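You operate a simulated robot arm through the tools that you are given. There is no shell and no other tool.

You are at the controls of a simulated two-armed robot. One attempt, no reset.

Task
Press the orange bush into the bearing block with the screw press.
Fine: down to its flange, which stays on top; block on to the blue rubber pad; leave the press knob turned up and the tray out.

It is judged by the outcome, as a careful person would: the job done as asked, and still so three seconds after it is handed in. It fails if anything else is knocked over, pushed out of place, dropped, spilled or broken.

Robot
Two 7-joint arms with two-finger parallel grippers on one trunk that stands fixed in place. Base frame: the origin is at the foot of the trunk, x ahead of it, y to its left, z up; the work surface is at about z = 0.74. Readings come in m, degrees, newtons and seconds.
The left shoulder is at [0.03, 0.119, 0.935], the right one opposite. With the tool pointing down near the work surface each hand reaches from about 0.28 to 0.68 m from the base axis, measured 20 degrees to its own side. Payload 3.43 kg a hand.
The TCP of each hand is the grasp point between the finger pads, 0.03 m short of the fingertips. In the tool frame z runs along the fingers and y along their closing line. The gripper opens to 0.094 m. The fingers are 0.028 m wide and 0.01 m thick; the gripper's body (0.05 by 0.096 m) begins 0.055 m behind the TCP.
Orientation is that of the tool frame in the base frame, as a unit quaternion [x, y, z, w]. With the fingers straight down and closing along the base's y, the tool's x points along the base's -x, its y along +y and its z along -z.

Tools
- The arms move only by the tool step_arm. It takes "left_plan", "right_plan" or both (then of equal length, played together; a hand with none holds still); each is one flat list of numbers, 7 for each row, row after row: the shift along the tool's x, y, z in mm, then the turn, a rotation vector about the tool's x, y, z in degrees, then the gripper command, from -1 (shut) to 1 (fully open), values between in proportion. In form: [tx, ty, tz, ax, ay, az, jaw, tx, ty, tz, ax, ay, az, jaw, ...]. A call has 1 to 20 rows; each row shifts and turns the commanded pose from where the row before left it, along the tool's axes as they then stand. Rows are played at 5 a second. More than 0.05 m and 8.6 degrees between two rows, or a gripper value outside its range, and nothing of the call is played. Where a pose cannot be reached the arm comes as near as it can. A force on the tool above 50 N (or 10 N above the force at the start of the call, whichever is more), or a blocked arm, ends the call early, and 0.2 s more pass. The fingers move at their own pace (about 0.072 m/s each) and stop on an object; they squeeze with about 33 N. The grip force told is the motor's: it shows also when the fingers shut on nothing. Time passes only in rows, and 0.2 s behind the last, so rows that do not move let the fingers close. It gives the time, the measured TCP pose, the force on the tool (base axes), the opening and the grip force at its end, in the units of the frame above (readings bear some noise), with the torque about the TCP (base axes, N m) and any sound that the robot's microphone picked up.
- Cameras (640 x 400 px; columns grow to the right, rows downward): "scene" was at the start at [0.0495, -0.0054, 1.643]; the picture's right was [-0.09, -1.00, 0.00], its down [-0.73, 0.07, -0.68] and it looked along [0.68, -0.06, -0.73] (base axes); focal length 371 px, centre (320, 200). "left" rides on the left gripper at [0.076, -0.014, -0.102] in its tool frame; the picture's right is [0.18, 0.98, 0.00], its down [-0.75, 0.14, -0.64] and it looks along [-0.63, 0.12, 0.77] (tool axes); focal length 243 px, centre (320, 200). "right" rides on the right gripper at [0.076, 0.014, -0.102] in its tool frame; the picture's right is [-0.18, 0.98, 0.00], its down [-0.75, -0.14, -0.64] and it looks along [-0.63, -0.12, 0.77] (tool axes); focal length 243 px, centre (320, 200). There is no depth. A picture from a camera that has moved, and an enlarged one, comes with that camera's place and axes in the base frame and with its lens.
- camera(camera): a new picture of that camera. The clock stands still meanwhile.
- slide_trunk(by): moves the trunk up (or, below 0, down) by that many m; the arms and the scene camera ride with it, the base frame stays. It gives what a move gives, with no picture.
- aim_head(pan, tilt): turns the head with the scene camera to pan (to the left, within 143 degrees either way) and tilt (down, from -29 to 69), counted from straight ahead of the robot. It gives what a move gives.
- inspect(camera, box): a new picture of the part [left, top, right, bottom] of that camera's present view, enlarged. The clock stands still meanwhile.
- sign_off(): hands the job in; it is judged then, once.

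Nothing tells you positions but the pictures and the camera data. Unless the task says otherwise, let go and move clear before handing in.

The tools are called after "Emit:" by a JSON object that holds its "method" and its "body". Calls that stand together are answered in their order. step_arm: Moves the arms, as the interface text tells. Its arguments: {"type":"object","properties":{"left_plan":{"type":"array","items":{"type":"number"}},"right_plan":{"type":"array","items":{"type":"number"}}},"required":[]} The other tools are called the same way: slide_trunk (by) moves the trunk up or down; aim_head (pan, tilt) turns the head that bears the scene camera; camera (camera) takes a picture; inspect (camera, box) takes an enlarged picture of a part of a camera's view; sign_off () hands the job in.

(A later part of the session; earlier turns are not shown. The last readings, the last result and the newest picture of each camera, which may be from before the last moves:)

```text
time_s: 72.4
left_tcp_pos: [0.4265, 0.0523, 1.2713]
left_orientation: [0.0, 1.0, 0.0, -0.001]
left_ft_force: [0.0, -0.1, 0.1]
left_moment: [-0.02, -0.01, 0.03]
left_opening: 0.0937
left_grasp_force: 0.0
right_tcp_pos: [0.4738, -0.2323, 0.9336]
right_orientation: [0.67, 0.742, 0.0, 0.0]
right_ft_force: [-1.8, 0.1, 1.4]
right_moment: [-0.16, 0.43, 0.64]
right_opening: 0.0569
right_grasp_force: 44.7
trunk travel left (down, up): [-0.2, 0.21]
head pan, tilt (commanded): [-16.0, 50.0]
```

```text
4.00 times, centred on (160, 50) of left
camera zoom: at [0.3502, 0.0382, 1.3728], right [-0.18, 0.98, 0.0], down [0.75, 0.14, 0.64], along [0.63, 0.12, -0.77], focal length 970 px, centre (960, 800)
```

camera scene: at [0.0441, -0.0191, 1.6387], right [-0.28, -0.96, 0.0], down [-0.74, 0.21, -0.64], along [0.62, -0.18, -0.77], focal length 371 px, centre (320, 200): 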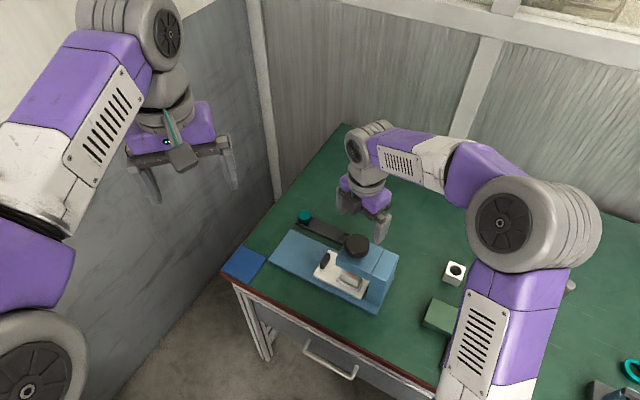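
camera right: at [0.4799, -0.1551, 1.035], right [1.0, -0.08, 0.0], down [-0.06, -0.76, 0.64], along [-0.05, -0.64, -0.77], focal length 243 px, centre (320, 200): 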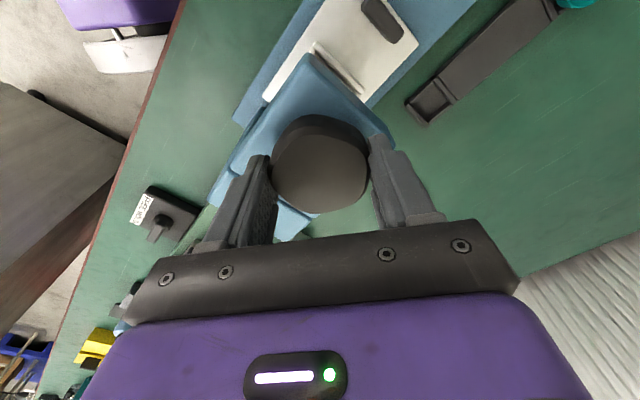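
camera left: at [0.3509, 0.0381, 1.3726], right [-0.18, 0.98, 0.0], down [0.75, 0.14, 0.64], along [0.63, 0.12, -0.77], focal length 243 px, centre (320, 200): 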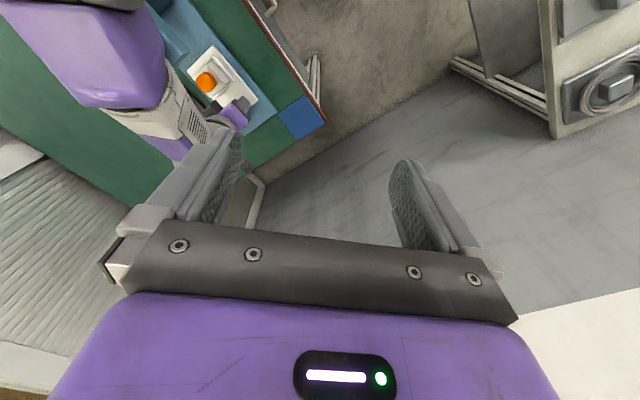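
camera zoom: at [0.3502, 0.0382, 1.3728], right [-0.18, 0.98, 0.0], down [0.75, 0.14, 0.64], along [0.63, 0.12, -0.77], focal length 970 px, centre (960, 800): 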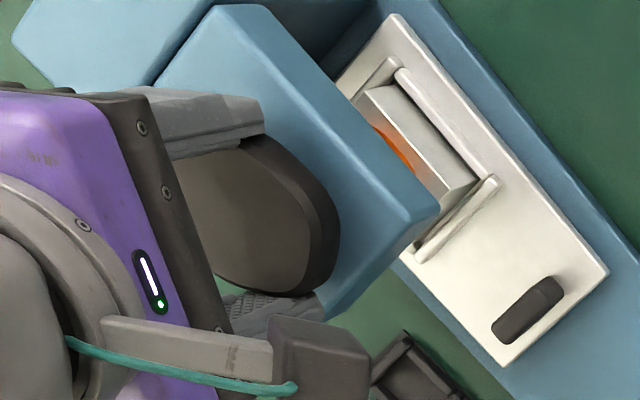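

The bush is visibly moving down under the head and torque is rising, so clockwise presses. Continuing this stroke.

Emit:
{"method": "step_arm", "body": {"right_plan": [0, 0, 0, 0, 0, 8.2, -1, 0, 0, 0, 0, 0, 8.2, -1, 0, 0, 0, 0, 0, 8.2, -1, 0, 0, 0, 0, 0, 8.2, -1, 0, 0, 0, 0, 0, 8.2, -1, 0, 0, 0, 0, 0, 0, -1]}}

Emit:
{"method": "inspect", "body": {"camera": "right", "box": [240, 90, 400, 240]}}

Emit:
{"method": "inspect", "body": {"camera": "left", "box": [80, 0, 240, 100]}}

Emit:
{"method": "inspect", "body": {"camera": "scene", "box": [310, 215, 410, 295]}}

```text
time_s: 73.8
left_tcp_pos: [0.4262, 0.0535, 1.2709]
left_orientation: [0.0, 1.0, 0.0, 0.0]
left_ft_force: [0.9, 1.2, -0.3]
left_moment: [0.02, -0.05, -0.03]
left_opening: 0.0941
left_grasp_force: 0.0
right_tcp_pos: [0.4743, -0.2322, 0.9318]
right_orientation: [0.887, 0.461, 0.0, 0.0]
right_ft_force: [1.7, 0.3, -0.2]
right_moment: [-0.12, 0.13, 1.55]
right_opening: 0.0573
right_grasp_force: 44.9
trunk travel left (down, up): [-0.2, 0.21]
head pan, tilt (commanded): [-16.0, 50.0]
```

```text
2.67 times, centred on (320, 165) of right
camera zoom: at [0.5293, -0.1776, 1.0343], right [0.7, -0.71, 0.0], down [-0.55, -0.54, 0.64], along [-0.46, -0.45, -0.77], focal length 647 px, centre (320, 293)
```

zoom: 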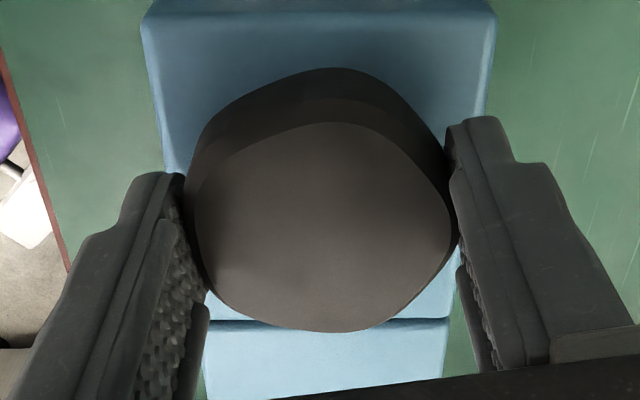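

```text
4.00 times, centred on (160, 50) of left
camera zoom: at [0.3506, 0.0383, 1.3727], right [-0.18, 0.98, 0.0], down [0.75, 0.14, 0.64], along [0.63, 0.12, -0.77], focal length 970 px, centre (960, 800)
```

zoom: 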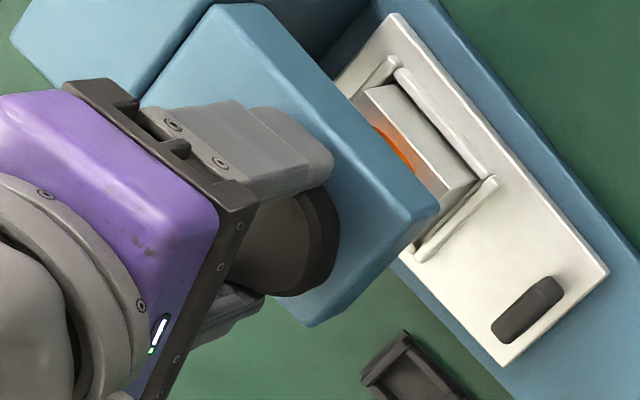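

```text
5.00 times, centred on (360, 255) of scene
camera zoom: at [0.0443, -0.019, 1.6387], right [-0.28, -0.96, 0.0], down [-0.74, 0.21, -0.64], along [0.62, -0.18, -0.77], focal length 1855 px, centre (120, -75)
```

zoom: 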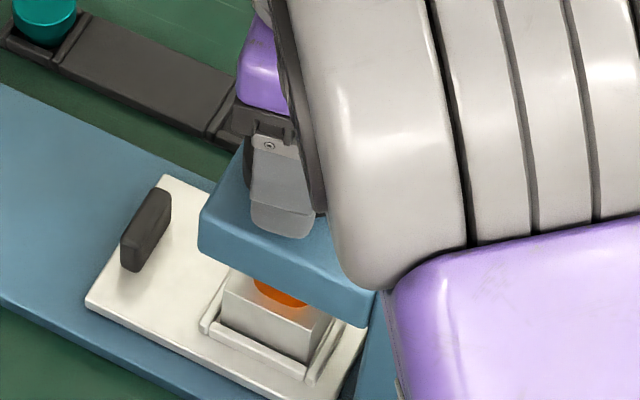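

Torque has reached about 1.5 N·m and the knob is starting to slip in the fingers. I'd like a side view of the ram and bush, so I'll swing the left hand's camera round to look in from the left while the right hand holds still.

Emit:
{"method": "step_arm", "body": {"left_plan": [0, 0, 0, 0, 0, 8.3, 1, 0, 0, 0, 0, 0, 8.3, 1, 0, 0, 0, 0, 0, 8.3, 1, 0, 0, 0, 0, 0, 8.3, 1, 0, 0, 0, 0, 0, 8.3, 1, 0, 0, 0, 0, 0, 8.3, 1, 0, 0, 0, 0, 0, 8.3, 1, 0, 0, 0, 0, 0, 8.3, 1, 0, 0, 0, 0, 0, 8.3, 1, 0, 0, 0, 0, 0, 8.3, 1, 0, 0, 0, 0, 0, 8.3, 1, 0, 0, 0, 0, 0, 8.3, 1, 0, 0, 0, 0, 0, 8.3, 1, 0, 0, 0, 0, 0, 0, 1]}}

Emit:
{"method": "camera", "body": {"camera": "scene"}}

Emit:
{"method": "camera", "body": {"camera": "left"}}

```text
time_s: 76.8
left_tcp_pos: [0.4278, 0.0522, 1.271]
left_orientation: [0.809, 0.588, 0.0, 0.0]
left_ft_force: [-0.3, -0.3, 0.0]
left_moment: [0.02, -0.01, 0.01]
left_opening: 0.094
left_grasp_force: 0.1
right_tcp_pos: [0.4736, -0.2322, 0.9321]
right_orientation: [0.887, 0.462, 0.0, 0.001]
right_ft_force: [4.5, 1.5, 4.4]
right_moment: [0.25, 0.02, 0.93]
right_opening: 0.057
right_grasp_force: 44.9
trunk travel left (down, up): [-0.2, 0.21]
head pan, tilt (commanded): [-16.0, 50.0]
```

```text
taken
camera scene: at [0.0444, -0.0187, 1.6388], right [-0.28, -0.96, 0.0], down [-0.74, 0.21, -0.64], along [0.62, -0.18, -0.77], focal length 371 px, centre (320, 200)
```

scene: 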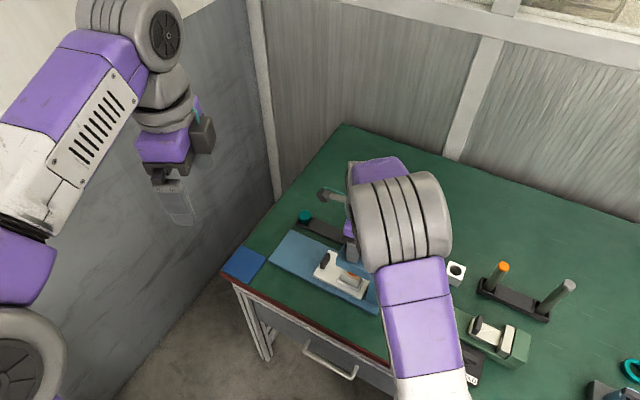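

```text
taken
camera left: at [0.437, 0.1297, 1.3728], right [0.99, -0.13, 0.0], down [-0.1, -0.76, 0.64], along [-0.08, -0.64, -0.77], focal length 243 px, centre (320, 200)
```

left: 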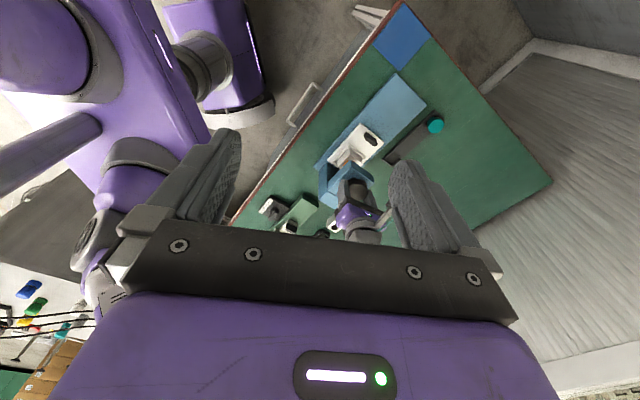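

Emit:
{"method": "step_arm", "body": {"left_plan": [0, 0, 0, 0, -7, 0, 1, 0, 0, 0, 0, -7, 0, 1, 0, 0, 0, 0, -7, 0, 1, 0, 0, 0, 0, -7, 0, 1, 0, 0, 0, 0, -7, 0, 1, 17.7, 10.3, 41.2, 0, 0, 0, 1, 17.7, 10.3, 41.2, 0, 0, 0, 1, 17.7, 10.3, 41.2, 0, 0, 0, 1, 17.7, 10.3, 41.2, 0, 0, 0, 1, 17.7, 10.3, 41.2, 0, 0, 0, 1, 0, 0, 0, 0, 0, 0, 1]}}

Emit:
{"method": "camera", "body": {"camera": "scene"}}

Emit:
{"method": "camera", "body": {"camera": "left"}}

```text
time_s: 79.2
left_tcp_pos: [0.4618, -0.0073, 1.0497]
left_orientation: [0.771, 0.562, -0.243, 0.177]
left_ft_force: [0.6, 0.2, -0.5]
left_moment: [-0.01, 0.02, -0.01]
left_opening: 0.0939
left_grasp_force: 0.1
right_tcp_pos: [0.4745, -0.2326, 0.9334]
right_orientation: [0.887, 0.462, 0.001, 0.001]
right_ft_force: [6.0, 1.0, 7.0]
right_moment: [0.16, 0.28, 0.57]
right_opening: 0.057
right_grasp_force: 44.8
trunk travel left (down, up): [-0.2, 0.21]
head pan, tilt (commanded): [-16.0, 50.0]
```

```text
taken
camera scene: at [0.0445, -0.0187, 1.6388], right [-0.28, -0.96, 0.0], down [-0.74, 0.21, -0.64], along [0.62, -0.18, -0.77], focal length 371 px, centre (320, 200)
```

scene: 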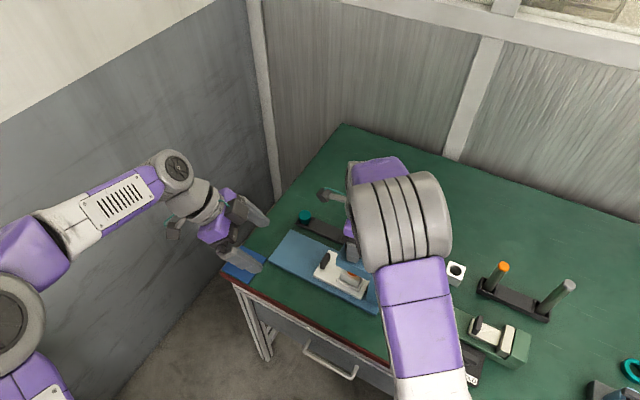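

```text
taken
camera left: at [0.486, 0.1133, 1.0898], right [0.98, -0.16, -0.11], down [0.06, -0.28, 0.96], along [-0.18, -0.95, -0.27], focal length 243 px, centre (320, 200)
```

left: 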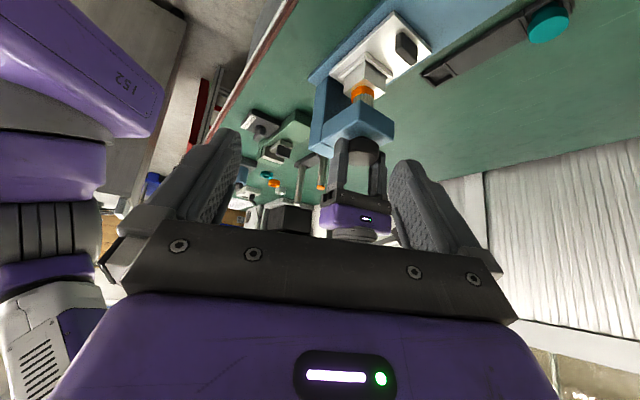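

Emit:
{"method": "inspect", "body": {"camera": "left", "box": [310, 40, 420, 160]}}

```text
3.33 times, centred on (365, 100) of left
camera zoom: at [0.486, 0.1133, 1.0898], right [0.98, -0.16, -0.11], down [0.06, -0.28, 0.96], along [-0.18, -0.95, -0.27], focal length 809 px, centre (170, 533)
```

zoom: 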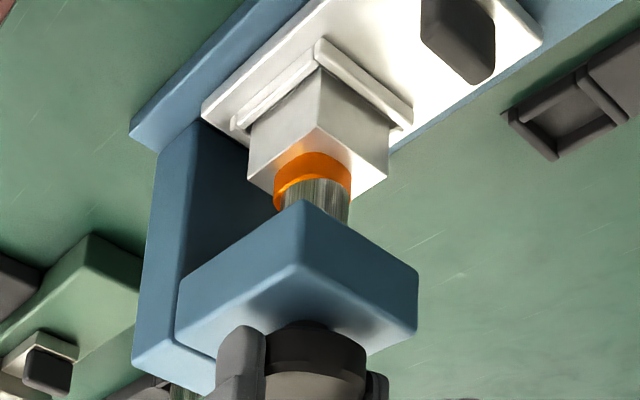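

The ram is now on the flange. I'll lower the left camera further for a level view of the flange seat.

Emit:
{"method": "step_arm", "body": {"left_plan": [17.7, 10.3, 41.2, 0, 0, 0, 1, 17.7, 10.3, 41.2, 0, 0, 0, 1, 17.7, 8, 41.2, 0, 0, 0, 1, 10, 5, 25, 0, 0, 0, 1, 0, 0, 0, 0, 0, 0, 1]}}

Emit:
{"method": "camera", "body": {"camera": "left"}}

Emit:
{"method": "camera", "body": {"camera": "scene"}}

```text
time_s: 80.4
left_tcp_pos: [0.4843, -0.0486, 0.8909]
left_orientation: [0.771, 0.561, -0.244, 0.177]
left_ft_force: [0.0, 0.4, -0.3]
left_moment: [-0.04, 0.0, -0.01]
left_opening: 0.0942
left_grasp_force: 0.0
right_tcp_pos: [0.4742, -0.2325, 0.9322]
right_orientation: [0.887, 0.462, 0.001, 0.001]
right_ft_force: [6.8, 1.4, 5.4]
right_moment: [0.01, -0.09, 0.53]
right_opening: 0.0572
right_grasp_force: 44.7
trunk travel left (down, up): [-0.2, 0.21]
head pan, tilt (commanded): [-16.0, 50.0]
```

```text
taken
camera left: at [0.5084, 0.0714, 0.9316], right [0.98, -0.16, -0.11], down [0.06, -0.28, 0.96], along [-0.18, -0.95, -0.27], focal length 243 px, centre (320, 200)
```

left: 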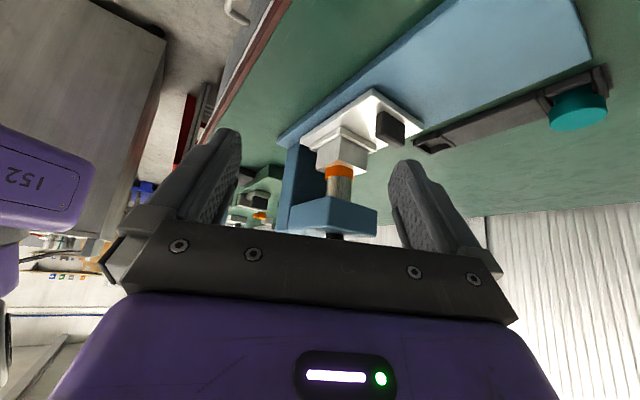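

```text
taken
camera scene: at [0.0445, -0.0187, 1.6388], right [-0.28, -0.96, 0.0], down [-0.74, 0.21, -0.64], along [0.62, -0.18, -0.77], focal length 371 px, centre (320, 200)
```

scene: 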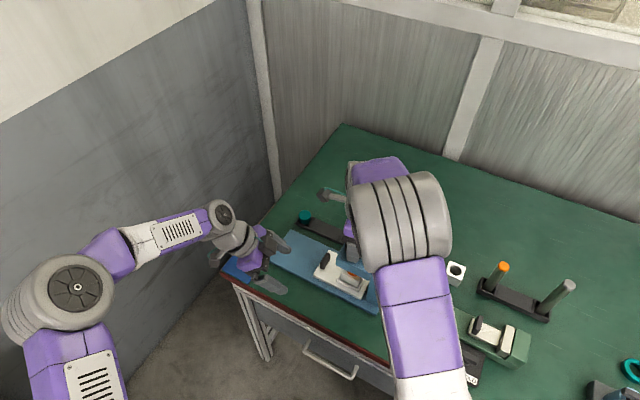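

Emit:
{"method": "inspect", "body": {"camera": "left", "box": [300, 120, 390, 210]}}

Emit:
{"method": "inspect", "body": {"camera": "left", "box": [320, 150, 365, 195]}}

```text
4.44 times, centred on (345, 165) of left
camera zoom: at [0.5084, 0.0714, 0.9316], right [0.98, -0.16, -0.11], down [0.06, -0.28, 0.96], along [-0.18, -0.95, -0.27], focal length 1078 px, centre (209, 356)
```

zoom: 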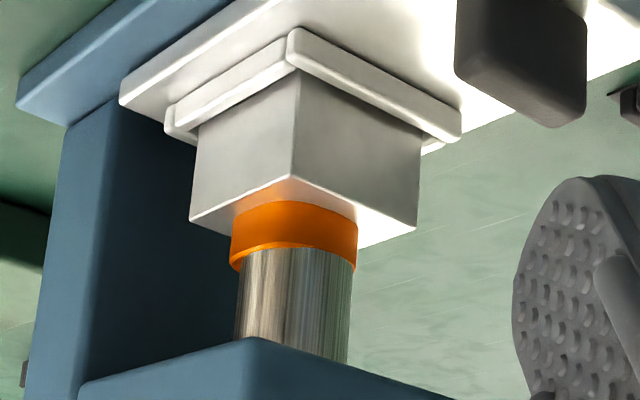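

```text
8.89 times, centred on (342, 172) of left
camera zoom: at [0.5084, 0.0714, 0.9316], right [0.98, -0.16, -0.11], down [0.06, -0.28, 0.96], along [-0.18, -0.95, -0.27], focal length 2157 px, centre (120, 444)
```

zoom: 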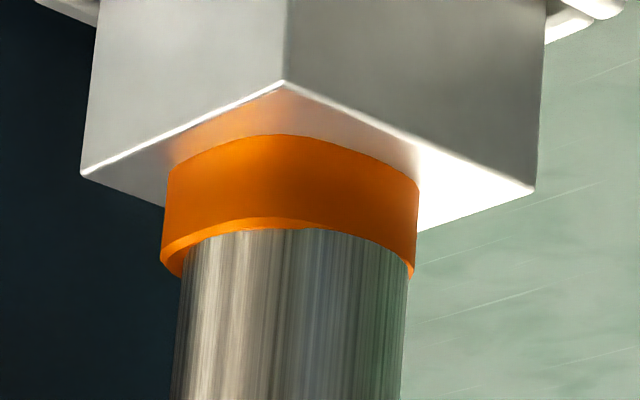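

From the side the flange looks seated on the block with the ram down on it. I'll add a little more turn to check that it's firmly home, watching for movement.

Emit:
{"method": "step_arm", "body": {"right_plan": [0, 0, 0, 0, 0, 7, -1, 0, 0, 0, 0, 0, 7, -1, 0, 0, 0, 0, 0, 7, -1]}}

Emit:
{"method": "inspect", "body": {"camera": "left", "box": [320, 150, 365, 195]}}

Emit:
{"method": "inspect", "body": {"camera": "right", "box": [240, 90, 400, 240]}}

```text
time_s: 81.2
left_tcp_pos: [0.4848, -0.0498, 0.8905]
left_orientation: [0.771, 0.561, -0.243, 0.177]
left_ft_force: [-0.7, -1.0, -0.2]
left_moment: [0.01, -0.01, 0.0]
left_opening: 0.094
left_grasp_force: 0.1
right_tcp_pos: [0.4731, -0.2337, 0.932]
right_orientation: [0.956, 0.292, 0.0, 0.0]
right_ft_force: [5.8, -2.3, -3.3]
right_moment: [0.06, 0.57, 1.23]
right_opening: 0.057
right_grasp_force: 45.4
trunk travel left (down, up): [-0.2, 0.21]
head pan, tilt (commanded): [-16.0, 50.0]
```

```text
8.89 times, centred on (342, 172) of left
camera zoom: at [0.5086, 0.071, 0.9317], right [0.98, -0.16, -0.11], down [0.06, -0.28, 0.96], along [-0.18, -0.95, -0.27], focal length 2157 px, centre (120, 444)
```

zoom: 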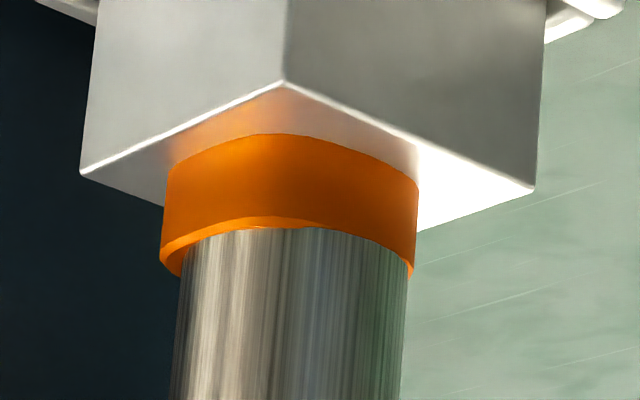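

```text
2.67 times, centred on (320, 165) of right
camera zoom: at [0.545, -0.2019, 1.0333], right [0.4, -0.92, 0.0], down [-0.7, -0.3, 0.64], along [-0.59, -0.26, -0.77], focal length 647 px, centre (320, 293)
```

zoom: 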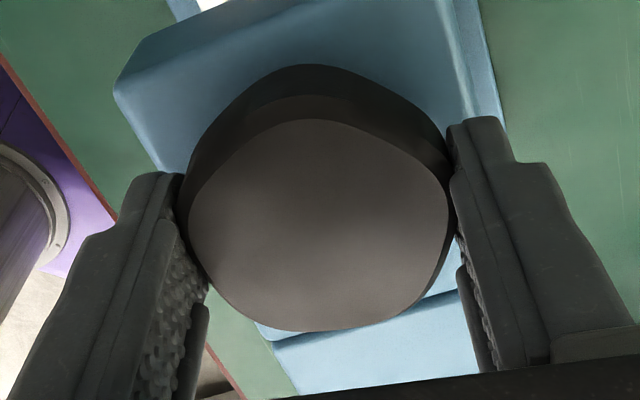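

The ram and flange didn't move and the knob just slipped in the fingers, so it has stalled. I'll lower the left camera nearly level with the block top to see whether any gap remains under the flange.

Emit:
{"method": "step_arm", "body": {"left_plan": [20, 0, 28.6, 0, 0, 0, 1, 20, 0, 28.6, 0, 0, 0, 1, 0, 0, 0, 0, 0, 0, 1]}}

Emit:
{"method": "camera", "body": {"camera": "left"}}

```text
time_s: 82.0
left_tcp_pos: [0.4842, -0.0499, 0.822]
left_orientation: [0.771, 0.561, -0.243, 0.177]
left_ft_force: [0.5, -0.5, -0.2]
left_moment: [0.0, -0.03, 0.01]
left_opening: 0.0938
left_grasp_force: 0.1
right_tcp_pos: [0.4743, -0.2333, 0.9306]
right_orientation: [0.956, 0.292, -0.001, 0.0]
right_ft_force: [-0.1, -1.3, -9.8]
right_moment: [-0.49, -0.57, 0.65]
right_opening: 0.0571
right_grasp_force: 45.0
trunk travel left (down, up): [-0.2, 0.21]
head pan, tilt (commanded): [-16.0, 50.0]
```

```text
taken
camera left: at [0.5084, 0.0692, 0.8622], right [0.98, -0.16, -0.11], down [0.06, -0.28, 0.96], along [-0.18, -0.95, -0.27], focal length 243 px, centre (320, 200)
```

left: 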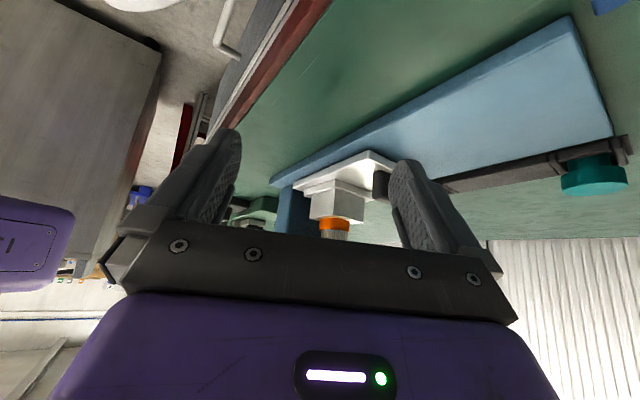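

Emit:
{"method": "inspect", "body": {"camera": "left", "box": [300, 195, 370, 240]}}

Emit:
{"method": "inspect", "body": {"camera": "left", "box": [315, 208, 355, 233]}}

```text
8.89 times, centred on (335, 218) of left
camera zoom: at [0.5084, 0.0692, 0.8622], right [0.98, -0.16, -0.11], down [0.06, -0.28, 0.96], along [-0.18, -0.95, -0.27], focal length 2157 px, centre (187, 44)
```

zoom: 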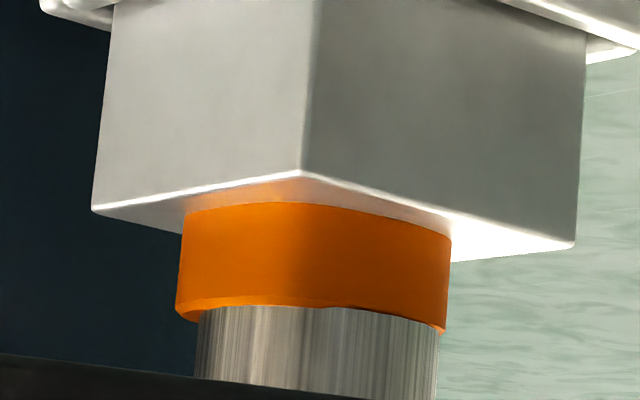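

```text
16.00 times, centred on (335, 220) of left
camera zoom: at [0.5084, 0.0692, 0.8622], right [0.98, -0.16, -0.11], down [0.06, -0.28, 0.96], along [-0.18, -0.95, -0.27], focal length 3882 px, centre (80, -128)
```

zoom: 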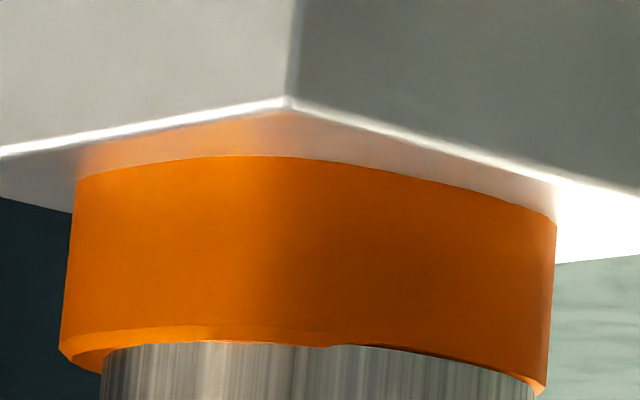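

Level view: the flange sits flat on the block with no gap (the plane intersection centres within a millimetre of the block), so it is pressed home. Now I'll turn the knob back up, counter-clockwise.

Emit:
{"method": "step_arm", "body": {"right_plan": [0, 0, 0, 0, 0, -7, -1, 0, 0, 0, 0, 0, -8, -1, 0, 0, 0, 0, 0, -8, -1, 0, 0, 0, 0, 0, -8, -1, 0, 0, 0, 0, 0, -8, -1, 0, 0, 0, 0, 0, -8, -1, 0, 0, 0, 0, 0, -8, -1]}}

Emit:
{"method": "inspect", "body": {"camera": "left", "box": [300, 195, 370, 240]}}

Emit:
{"method": "inspect", "body": {"camera": "right", "box": [240, 90, 400, 240]}}

```text
time_s: 83.6
left_tcp_pos: [0.4835, -0.0511, 0.822]
left_orientation: [0.771, 0.561, -0.244, 0.176]
left_ft_force: [-0.1, 0.3, 0.1]
left_moment: [-0.01, 0.04, 0.01]
left_opening: 0.0943
left_grasp_force: 0.1
right_tcp_pos: [0.4733, -0.233, 0.9314]
right_orientation: [0.713, 0.702, -0.001, -0.002]
right_ft_force: [-4.0, -0.5, -27.8]
right_moment: [-0.8, -0.6, -0.03]
right_opening: 0.0568
right_grasp_force: 45.0
trunk travel left (down, up): [-0.2, 0.21]
head pan, tilt (commanded): [-16.0, 50.0]
```

```text
8.89 times, centred on (335, 218) of left
camera zoom: at [0.5086, 0.0687, 0.8621], right [0.98, -0.16, -0.11], down [0.06, -0.28, 0.96], along [-0.18, -0.95, -0.27], focal length 2157 px, centre (187, 44)
```

zoom: 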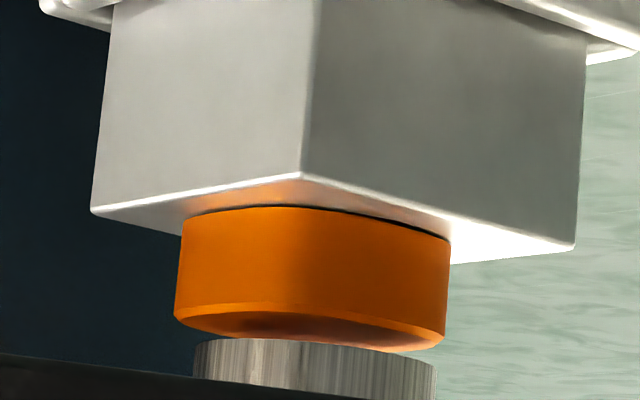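

```text
2.67 times, centred on (320, 165) of right
camera zoom: at [0.4894, -0.1567, 1.0335], right [0.98, -0.2, 0.0], down [-0.15, -0.75, 0.64], along [-0.13, -0.63, -0.77], focal length 647 px, centre (320, 293)
```

zoom: 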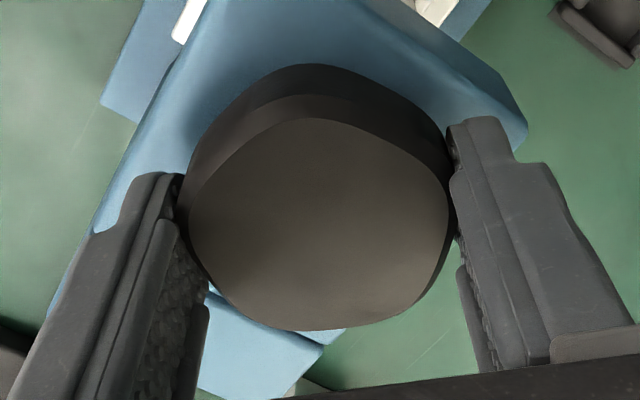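

Emit:
{"method": "inspect", "body": {"camera": "left", "box": [315, 208, 355, 233]}}

Emit:
{"method": "inspect", "body": {"camera": "left", "box": [318, 212, 338, 226]}}

Emit:
{"method": "inspect", "body": {"camera": "left", "box": [334, 214, 354, 228]}}

```text
16.00 times, centred on (335, 220) of left
camera zoom: at [0.5086, 0.0687, 0.8621], right [0.98, -0.16, -0.11], down [0.06, -0.28, 0.96], along [-0.18, -0.95, -0.27], focal length 3882 px, centre (80, -128)
```

zoom: 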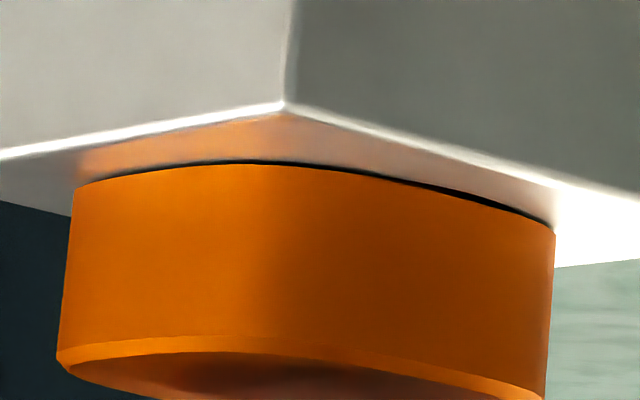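

```text
16.00 times, centred on (328, 219) of left
camera zoom: at [0.5086, 0.0687, 0.8621], right [0.98, -0.16, -0.11], down [0.06, -0.28, 0.96], along [-0.18, -0.95, -0.27], focal length 3882 px, centre (192, -104)
```

zoom: 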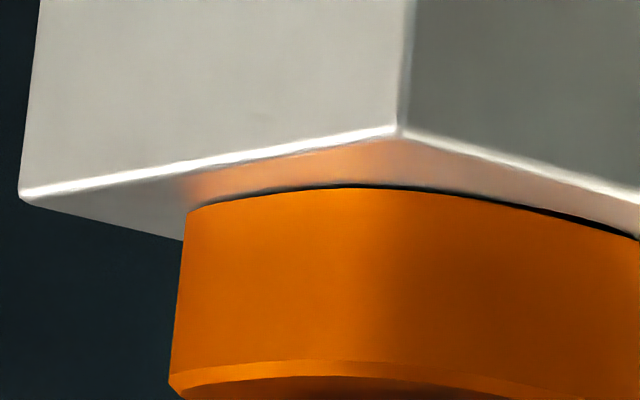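

```text
16.00 times, centred on (344, 221) of left
camera zoom: at [0.5086, 0.0687, 0.8621], right [0.98, -0.16, -0.11], down [0.06, -0.28, 0.96], along [-0.18, -0.95, -0.27], focal length 3882 px, centre (-64, -136)
```

zoom: 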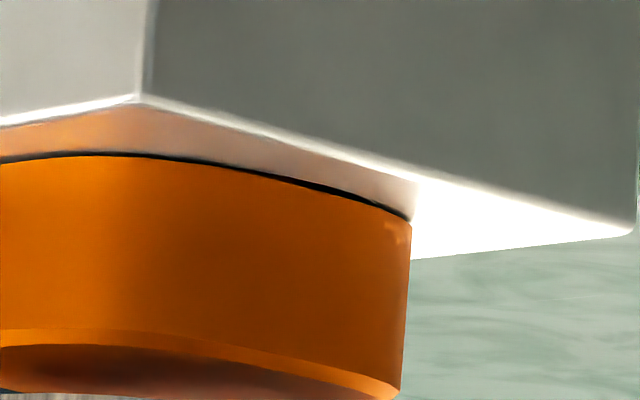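

Turning back, the ram lifted but a thin dark line (about 0.5 mm) showed up under the flange. I'll regrip the knob flush with its flats and press once more, harder, before raising it for good.

Emit:
{"method": "step_arm", "body": {"right_plan": [0, 0, 0, 0, 0, 0, 0, 0, 0, 0, 0, 0, 0, 0.7, 0, 0, 0, 0, 0, 0, 0.7, 0, 0, 2, 0, 0, -8.1, 0.7, 0, 0, 0, 0, 0, -8.1, 0.7, 0, 0, 0, 0, 0, -8.1, 0.7, 0, 0, 0, 0, 0, -8.1, 0.7, 0, 0, 0, 0, 0, -8.1, 0.7, 0, 0, 0, 0, 0, -8.1, 0.7, 0, 0, 0, 0, 0, 0, 0.7]}}

Emit:
{"method": "inspect", "body": {"camera": "right", "box": [220, 90, 420, 240]}}

Emit:
{"method": "inspect", "body": {"camera": "left", "box": [315, 208, 355, 233]}}

```text
time_s: 85.8
left_tcp_pos: [0.4845, -0.0507, 0.8235]
left_orientation: [0.771, 0.562, -0.243, 0.178]
left_ft_force: [0.7, 0.0, 0.3]
left_moment: [0.0, 0.01, 0.0]
left_opening: 0.094
left_grasp_force: 0.0
right_tcp_pos: [0.4743, -0.2323, 0.9311]
right_orientation: [0.36, 0.933, -0.001, 0.001]
right_ft_force: [-1.1, 0.1, -0.9]
right_moment: [0.01, 0.01, 0.03]
right_opening: 0.0801
right_grasp_force: 0.1
trunk travel left (down, up): [-0.2, 0.21]
head pan, tilt (commanded): [-16.0, 50.0]
```

```text
2.67 times, centred on (320, 165) of right
camera zoom: at [0.4268, -0.1699, 1.0327], right [0.8, 0.6, 0.0], down [0.46, -0.61, 0.64], along [0.39, -0.51, -0.77], focal length 647 px, centre (320, 293)
```

zoom: 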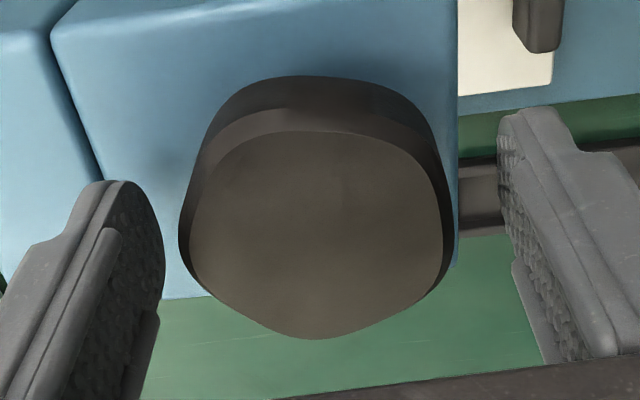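

```text
16.00 times, centred on (335, 220) of left
camera zoom: at [0.5078, 0.0694, 0.8627], right [0.98, -0.16, -0.11], down [0.06, -0.28, 0.96], along [-0.18, -0.95, -0.27], focal length 3882 px, centre (80, -128)
```

zoom: 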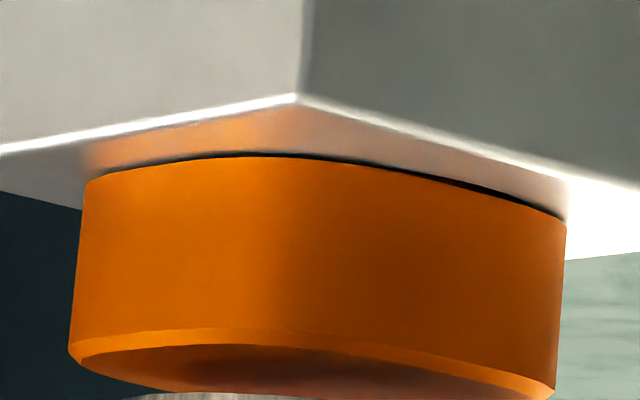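

Emit:
{"method": "step_arm", "body": {"right_plan": [0, 0, 0, 0, 0, -7.6, 0.7, 0, 0, 0, 0, 0, 0, 0, 0, 0, 0, 0, 0, 0, -1, 0, 0, 0, 0, 0, 0, -1, 0, 0, 0, 0, 0, 0, -1, 0, 0, 0, 0, 0, 7, -1, 0, 0, 0, 0, 0, 8, -1, 0, 0, 0, 0, 0, 8, -1, 0, 0, 0, 0, 0, 8, -1, 0, 0, 0, 0, 0, 8, -1, 0, 0, 0, 0, 0, 8, -1]}}

Emit:
{"method": "inspect", "body": {"camera": "left", "box": [300, 195, 370, 240]}}

Emit:
{"method": "inspect", "body": {"camera": "right", "box": [220, 90, 420, 240]}}

```text
time_s: 88.2
left_tcp_pos: [0.4829, -0.05, 0.8222]
left_orientation: [0.771, 0.562, -0.243, 0.177]
left_ft_force: [-1.2, -0.7, 0.6]
left_moment: [-0.02, -0.02, -0.02]
left_opening: 0.0941
left_grasp_force: 0.1
right_tcp_pos: [0.4737, -0.233, 0.9294]
right_orientation: [0.655, 0.755, -0.001, 0.0]
right_ft_force: [-0.7, -1.4, -6.2]
right_moment: [-0.76, 0.07, 0.19]
right_opening: 0.0572
right_grasp_force: 44.9
trunk travel left (down, up): [-0.2, 0.21]
head pan, tilt (commanded): [-16.0, 50.0]
```

```text
8.89 times, centred on (335, 218) of left
camera zoom: at [0.5079, 0.0691, 0.8626], right [0.98, -0.16, -0.11], down [0.06, -0.28, 0.96], along [-0.18, -0.95, -0.27], focal length 2157 px, centre (187, 44)
```

zoom: 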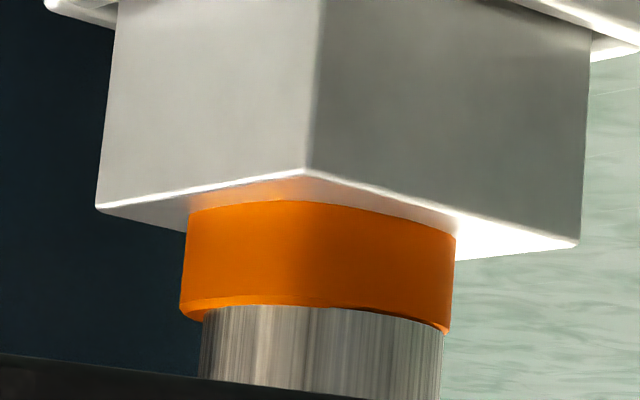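

```text
2.67 times, centred on (320, 165) of right
camera zoom: at [0.477, -0.1545, 1.0325], right [1.0, -0.04, 0.0], down [-0.03, -0.77, 0.64], along [-0.03, -0.64, -0.77], focal length 647 px, centre (320, 293)
```

zoom: 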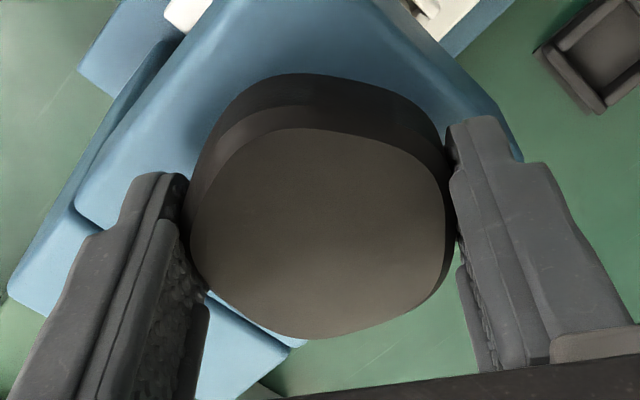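

Emit:
{"method": "step_arm", "body": {"right_plan": [0, 0, 0, 0, 0, 7, -1, 0, 0, 0, 0, 0, 7, -1, 0, 0, 0, 0, 0, 7, -1, 0, 0, 0, 0, 0, 7, -1, 0, 0, 0, 0, 0, 7, -1]}}

Emit:
{"method": "inspect", "body": {"camera": "left", "box": [315, 208, 355, 233]}}

Emit:
{"method": "inspect", "body": {"camera": "right", "box": [220, 90, 420, 240]}}

```text
time_s: 89.4
left_tcp_pos: [0.484, -0.0509, 0.8217]
left_orientation: [0.771, 0.561, -0.243, 0.178]
left_ft_force: [-0.4, -0.3, 0.2]
left_moment: [0.0, -0.01, -0.02]
left_opening: 0.0938
left_grasp_force: 0.0
right_tcp_pos: [0.4742, -0.2314, 0.9311]
right_orientation: [0.852, 0.523, 0.0, 0.001]
right_ft_force: [3.0, -0.3, -1.9]
right_moment: [0.09, 0.42, 0.7]
right_opening: 0.0571
right_grasp_force: 45.2
trunk travel left (down, up): [-0.2, 0.21]
head pan, tilt (commanded): [-16.0, 50.0]
```

```text
16.00 times, centred on (335, 220) of left
camera zoom: at [0.5081, 0.0694, 0.8625], right [0.98, -0.16, -0.11], down [0.06, -0.28, 0.96], along [-0.18, -0.95, -0.27], focal length 3882 px, centre (80, -128)
```

zoom: 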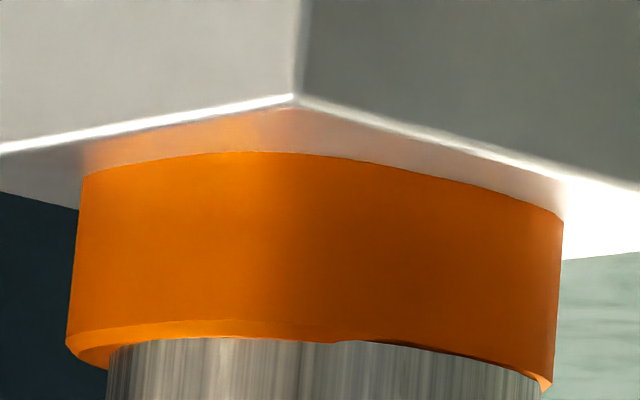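

```text
2.67 times, centred on (320, 165) of right
camera zoom: at [0.521, -0.1703, 1.0332], right [0.79, -0.61, 0.0], down [-0.47, -0.61, 0.64], along [-0.39, -0.51, -0.77], focal length 647 px, centre (320, 293)
```

zoom: 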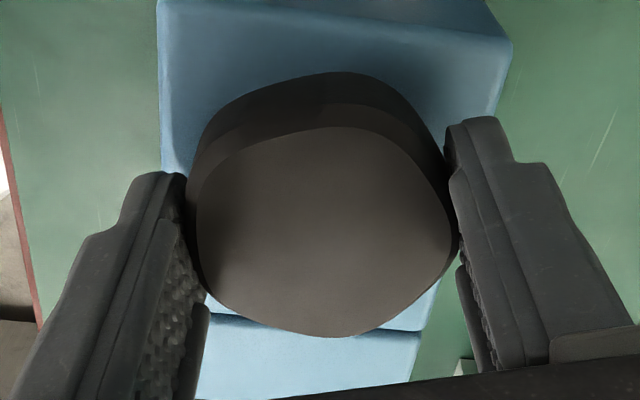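

Emit:
{"method": "step_arm", "body": {"right_plan": [0, 0, 0, 0, 0, 7, -1, 0, 0, 0, 0, 0, 7, -1, 0, 0, 0, 0, 0, 7, -1, 0, 0, 0, 0, 0, 0, -1, 0, 0, 0, 0, 0, 0, -1, 0, 0, 0, 0, 0, 0, -1]}}

Emit:
{"method": "inspect", "body": {"camera": "left", "box": [315, 208, 355, 233]}}

Emit:
{"method": "inspect", "body": {"camera": "right", "box": [220, 90, 420, 240]}}

```text
time_s: 90.8
left_tcp_pos: [0.4846, -0.0508, 0.8219]
left_orientation: [0.771, 0.561, -0.244, 0.177]
left_ft_force: [0.0, -0.2, 0.3]
left_moment: [-0.02, -0.03, -0.01]
left_opening: 0.0941
left_grasp_force: 0.0
right_tcp_pos: [0.4735, -0.2325, 0.9298]
right_orientation: [0.933, 0.36, 0.0, 0.0]
right_ft_force: [6.6, -4.2, 4.9]
right_moment: [0.31, 0.39, 0.45]
right_opening: 0.057
right_grasp_force: 45.0
trunk travel left (down, up): [-0.2, 0.21]
head pan, tilt (commanded): [-16.0, 50.0]
```

```text
16.00 times, centred on (335, 220) of left
camera zoom: at [0.5081, 0.0692, 0.8626], right [0.98, -0.16, -0.11], down [0.06, -0.28, 0.96], along [-0.18, -0.95, -0.27], focal length 3882 px, centre (80, -128)
```

zoom: 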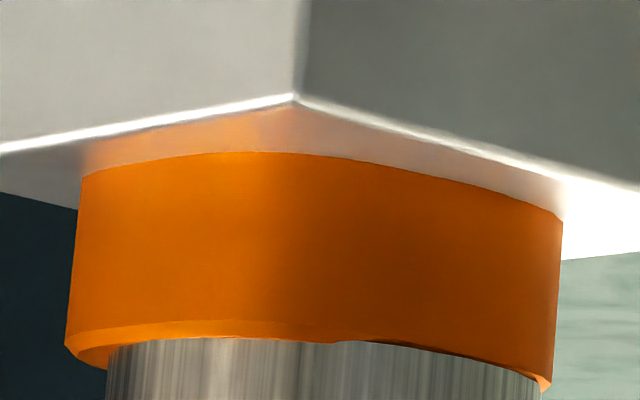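

```text
2.67 times, centred on (320, 165) of right
camera zoom: at [0.5396, -0.1918, 1.0332], right [0.52, -0.85, 0.0], down [-0.66, -0.4, 0.64], along [-0.55, -0.34, -0.77], focal length 647 px, centre (320, 293)
```

zoom: 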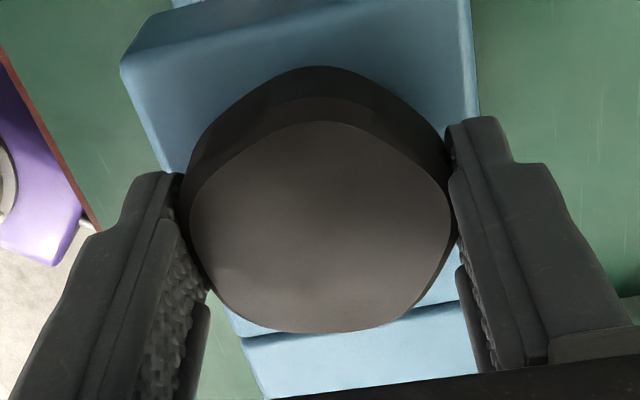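

Seated flush under full load. Now turning the knob up, counter-clockwise, in one long stroke.

Emit:
{"method": "step_arm", "body": {"right_plan": [0, 0, 0, 0, 0, -7, -1, 0, 0, 0, 0, 0, -8, -1, 0, 0, 0, 0, 0, -8, -1, 0, 0, 0, 0, 0, -8, -1, 0, 0, 0, 0, 0, -8, -1, 0, 0, 0, 0, 0, -8, -1, 0, 0, 0, 0, 0, -8, -1, 0, 0, 0, 0, 0, -8, -1, 0, 0, 0, 0, 0, -8, -1, 0, 0, 0, 0, 0, -8, -1]}}

Emit:
{"method": "inspect", "body": {"camera": "left", "box": [300, 195, 370, 240]}}

Emit:
{"method": "inspect", "body": {"camera": "right", "box": [220, 90, 420, 240]}}

```text
time_s: 93.0
left_tcp_pos: [0.4849, -0.0499, 0.8232]
left_orientation: [0.771, 0.561, -0.244, 0.176]
left_ft_force: [-0.4, 0.4, 0.2]
left_moment: [0.0, -0.02, 0.01]
left_opening: 0.0939
left_grasp_force: 0.0
right_tcp_pos: [0.4738, -0.2329, 0.9299]
right_orientation: [0.489, 0.872, 0.0, 0.001]
right_ft_force: [4.9, -4.5, 2.4]
right_moment: [0.32, -0.94, 0.01]
right_opening: 0.0565
right_grasp_force: 44.7
trunk travel left (down, up): [-0.2, 0.21]
head pan, tilt (commanded): [-16.0, 50.0]
```

```text
8.89 times, centred on (335, 218) of left
camera zoom: at [0.5078, 0.0691, 0.8626], right [0.98, -0.16, -0.11], down [0.06, -0.28, 0.96], along [-0.18, -0.95, -0.27], focal length 2157 px, centre (187, 44)
```

zoom: 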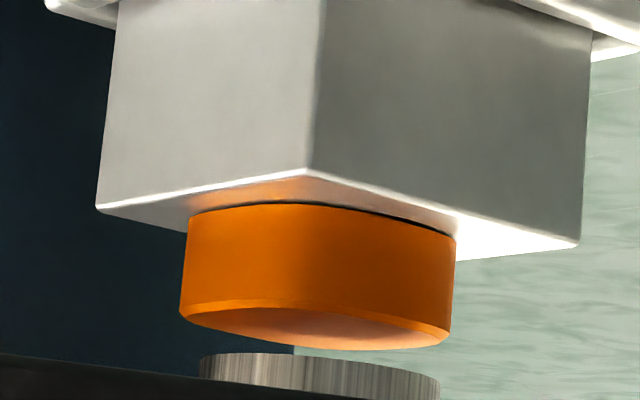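

```text
2.67 times, centred on (320, 165) of right
camera zoom: at [0.4459, -0.1598, 1.0329], right [0.94, 0.35, 0.0], down [0.27, -0.72, 0.64], along [0.23, -0.6, -0.77], focal length 647 px, centre (320, 293)
```

zoom: 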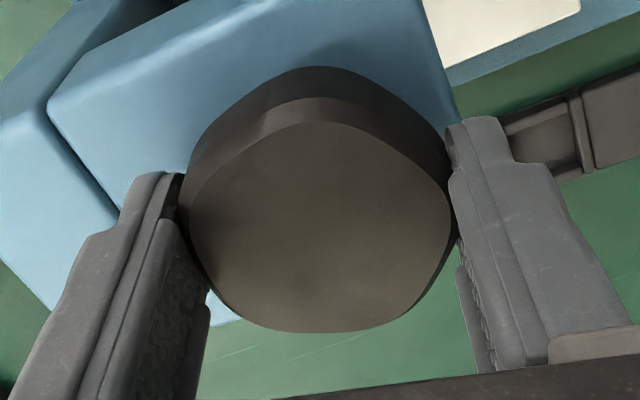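

Emit:
{"method": "step_arm", "body": {"right_plan": [0, 0, 0, 0, 0, -8, -1, 0, 0, 0, 0, 0, -8, -1, 0, 0, 0, 0, 0, -8, -1, 0, 0, 0, 0, 0, -8, -1, 0, 0, 0, 0, 0, -8, -1, 0, 0, 0, 0, 0, -8, -1, 0, 0, 0, 0, 0, -8, -1, 0, 0, 0, 0, 0, -8, -1, 0, 0, 0, 0, 0, -8, -1, 0, 0, 0, 0, 0, -8, -1]}}

Emit:
{"method": "inspect", "body": {"camera": "left", "box": [300, 195, 370, 240]}}

Emit:
{"method": "inspect", "body": {"camera": "right", "box": [220, 90, 420, 240]}}

```text
time_s: 95.2
left_tcp_pos: [0.4837, -0.0506, 0.8236]
left_orientation: [0.771, 0.561, -0.243, 0.177]
left_ft_force: [0.1, 0.2, 0.2]
left_moment: [0.0, 0.02, 0.01]
left_opening: 0.0939
left_grasp_force: 0.1
right_tcp_pos: [0.4739, -0.2329, 0.9311]
right_orientation: [-0.186, 0.982, -0.001, 0.0]
right_ft_force: [1.9, -8.0, 16.3]
right_moment: [0.25, 1.1, -0.01]
right_opening: 0.0566
right_grasp_force: 45.2
trunk travel left (down, up): [-0.2, 0.21]
head pan, tilt (commanded): [-16.0, 50.0]
```

```text
8.89 times, centred on (335, 218) of left
camera zoom: at [0.5073, 0.0691, 0.8631], right [0.98, -0.16, -0.1], down [0.06, -0.28, 0.96], along [-0.18, -0.95, -0.27], focal length 2157 px, centre (187, 44)
```

zoom: 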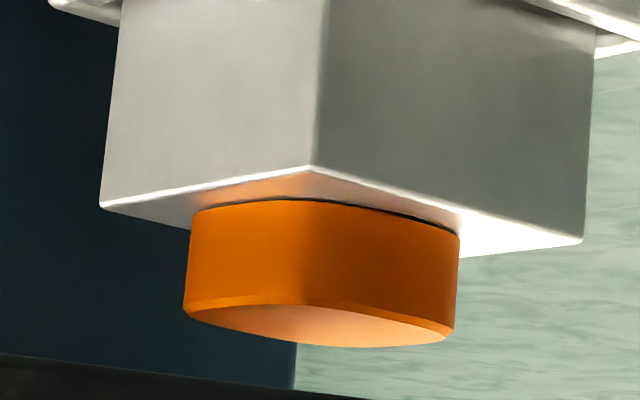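

```text
2.67 times, centred on (320, 165) of right
camera zoom: at [0.397, -0.2471, 1.0328], right [-0.19, 0.98, 0.0], down [0.75, 0.14, 0.64], along [0.63, 0.12, -0.77], focal length 647 px, centre (320, 293)
```

zoom: 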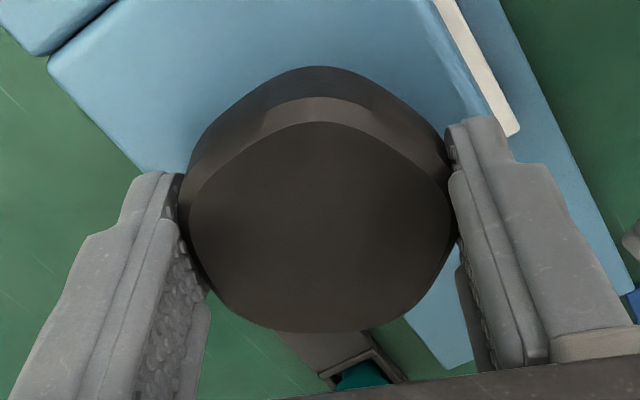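

Emit:
{"method": "step_arm", "body": {"right_plan": [0, 0, -1.5, 0, 0, 0, -1, 0, 0, 0, 0, 0, -8, -1, 0, 0, 0, 0, 0, -8, -1, 0, 0, 0, 0, 0, -8, -1, 0, 0, 0, 0, 0, -8, -1, 0, 0, 0, 0, 0, -8, -1, 0, 0, 0, 0, 0, -8, -1, 0, 0, 0, 0, 0, -8, -1]}}

Emit:
{"method": "inspect", "body": {"camera": "right", "box": [220, 90, 420, 240]}}

Emit:
{"method": "inspect", "body": {"camera": "left", "box": [270, 150, 400, 245]}}

```text
time_s: 97.0
left_tcp_pos: [0.4847, -0.0512, 0.823]
left_orientation: [0.77, 0.562, -0.244, 0.177]
left_ft_force: [-0.3, -0.5, 0.8]
left_moment: [-0.04, -0.03, 0.0]
left_opening: 0.0936
left_grasp_force: 0.0
right_tcp_pos: [0.4734, -0.2333, 0.9321]
right_orientation: [-0.624, 0.782, 0.0, 0.0]
right_ft_force: [0.2, -0.3, -4.7]
right_moment: [0.21, 0.13, -1.58]
right_opening: 0.0571
right_grasp_force: 45.0
trunk travel left (down, up): [-0.2, 0.21]
head pan, tilt (commanded): [-16.0, 50.0]
```

```text
2.67 times, centred on (320, 165) of right
camera zoom: at [0.4429, -0.3032, 1.0344], right [-0.92, 0.4, 0.0], down [0.3, 0.7, 0.64], along [0.26, 0.59, -0.77], focal length 647 px, centre (320, 293)
```

zoom: 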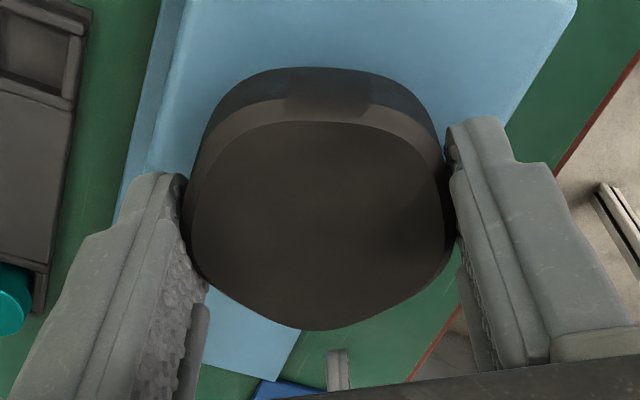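

```text
4.21 times, centred on (335, 198) of left
camera zoom: at [0.508, 0.0693, 0.8626], right [0.98, -0.16, -0.11], down [0.06, -0.28, 0.96], along [-0.18, -0.95, -0.27], focal length 1022 px, centre (257, 210)
```

zoom: 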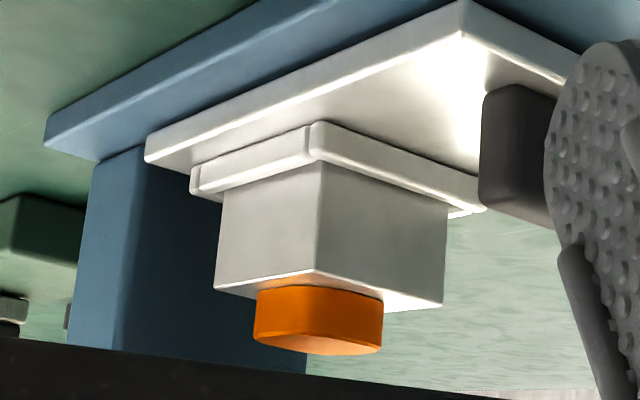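

The torque reversed to 1.6 N·m against counter-clockwise, so the knob is at its top stop. Releasing the knob and rising clear.

Emit:
{"method": "step_arm", "body": {"right_plan": [0, 0, 0, 0, 0, 0, 0, 0, 0, 0, 0, 0, 0, 0.8, 0, 0, 0, 0, 0, 0, 0.8, 0, 0, -30, 0, 0, 0, 0.8, 0, 0, -40, 0, 0, 0, 0.8, 0, 0, -40, 0, 0, 0, 0.8, 0, 0, 0, 0, 0, 0, 0.8]}}

Emit:
{"method": "camera", "body": {"camera": "scene"}}

Emit:
{"method": "camera", "body": {"camera": "left"}}

```text
time_s: 98.6
left_tcp_pos: [0.4839, -0.0507, 0.8215]
left_orientation: [0.771, 0.561, -0.243, 0.177]
left_ft_force: [0.3, -0.1, -0.2]
left_moment: [0.03, 0.01, 0.01]
left_opening: 0.0941
left_grasp_force: 0.1
right_tcp_pos: [0.4729, -0.2314, 1.0424]
right_orientation: [-0.624, 0.781, -0.001, 0.0]
right_ft_force: [0.6, 0.0, 0.4]
right_moment: [0.01, 0.02, 0.02]
right_opening: 0.0846
right_grasp_force: 0.1
trunk travel left (down, up): [-0.2, 0.21]
head pan, tilt (commanded): [-16.0, 50.0]
```

```text
taken
camera scene: at [0.0444, -0.0192, 1.6387], right [-0.28, -0.96, 0.0], down [-0.74, 0.21, -0.64], along [0.62, -0.18, -0.77], focal length 371 px, centre (320, 200)
```

scene: 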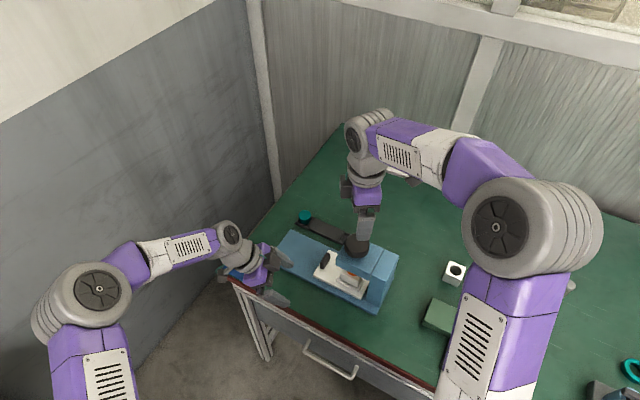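

```text
taken
camera left: at [0.5079, 0.0693, 0.8626], right [0.98, -0.16, -0.11], down [0.06, -0.28, 0.96], along [-0.18, -0.95, -0.27], focal length 243 px, centre (320, 200)
```

left: 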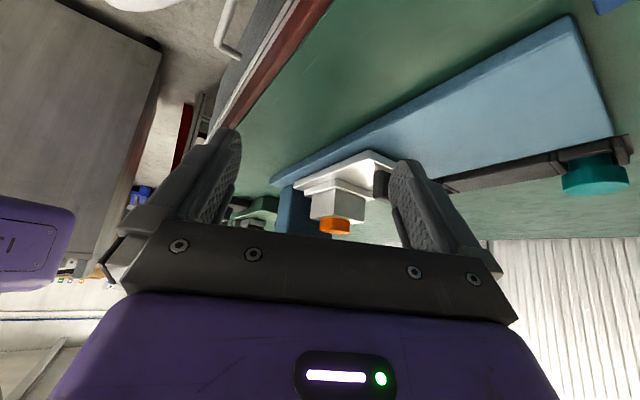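

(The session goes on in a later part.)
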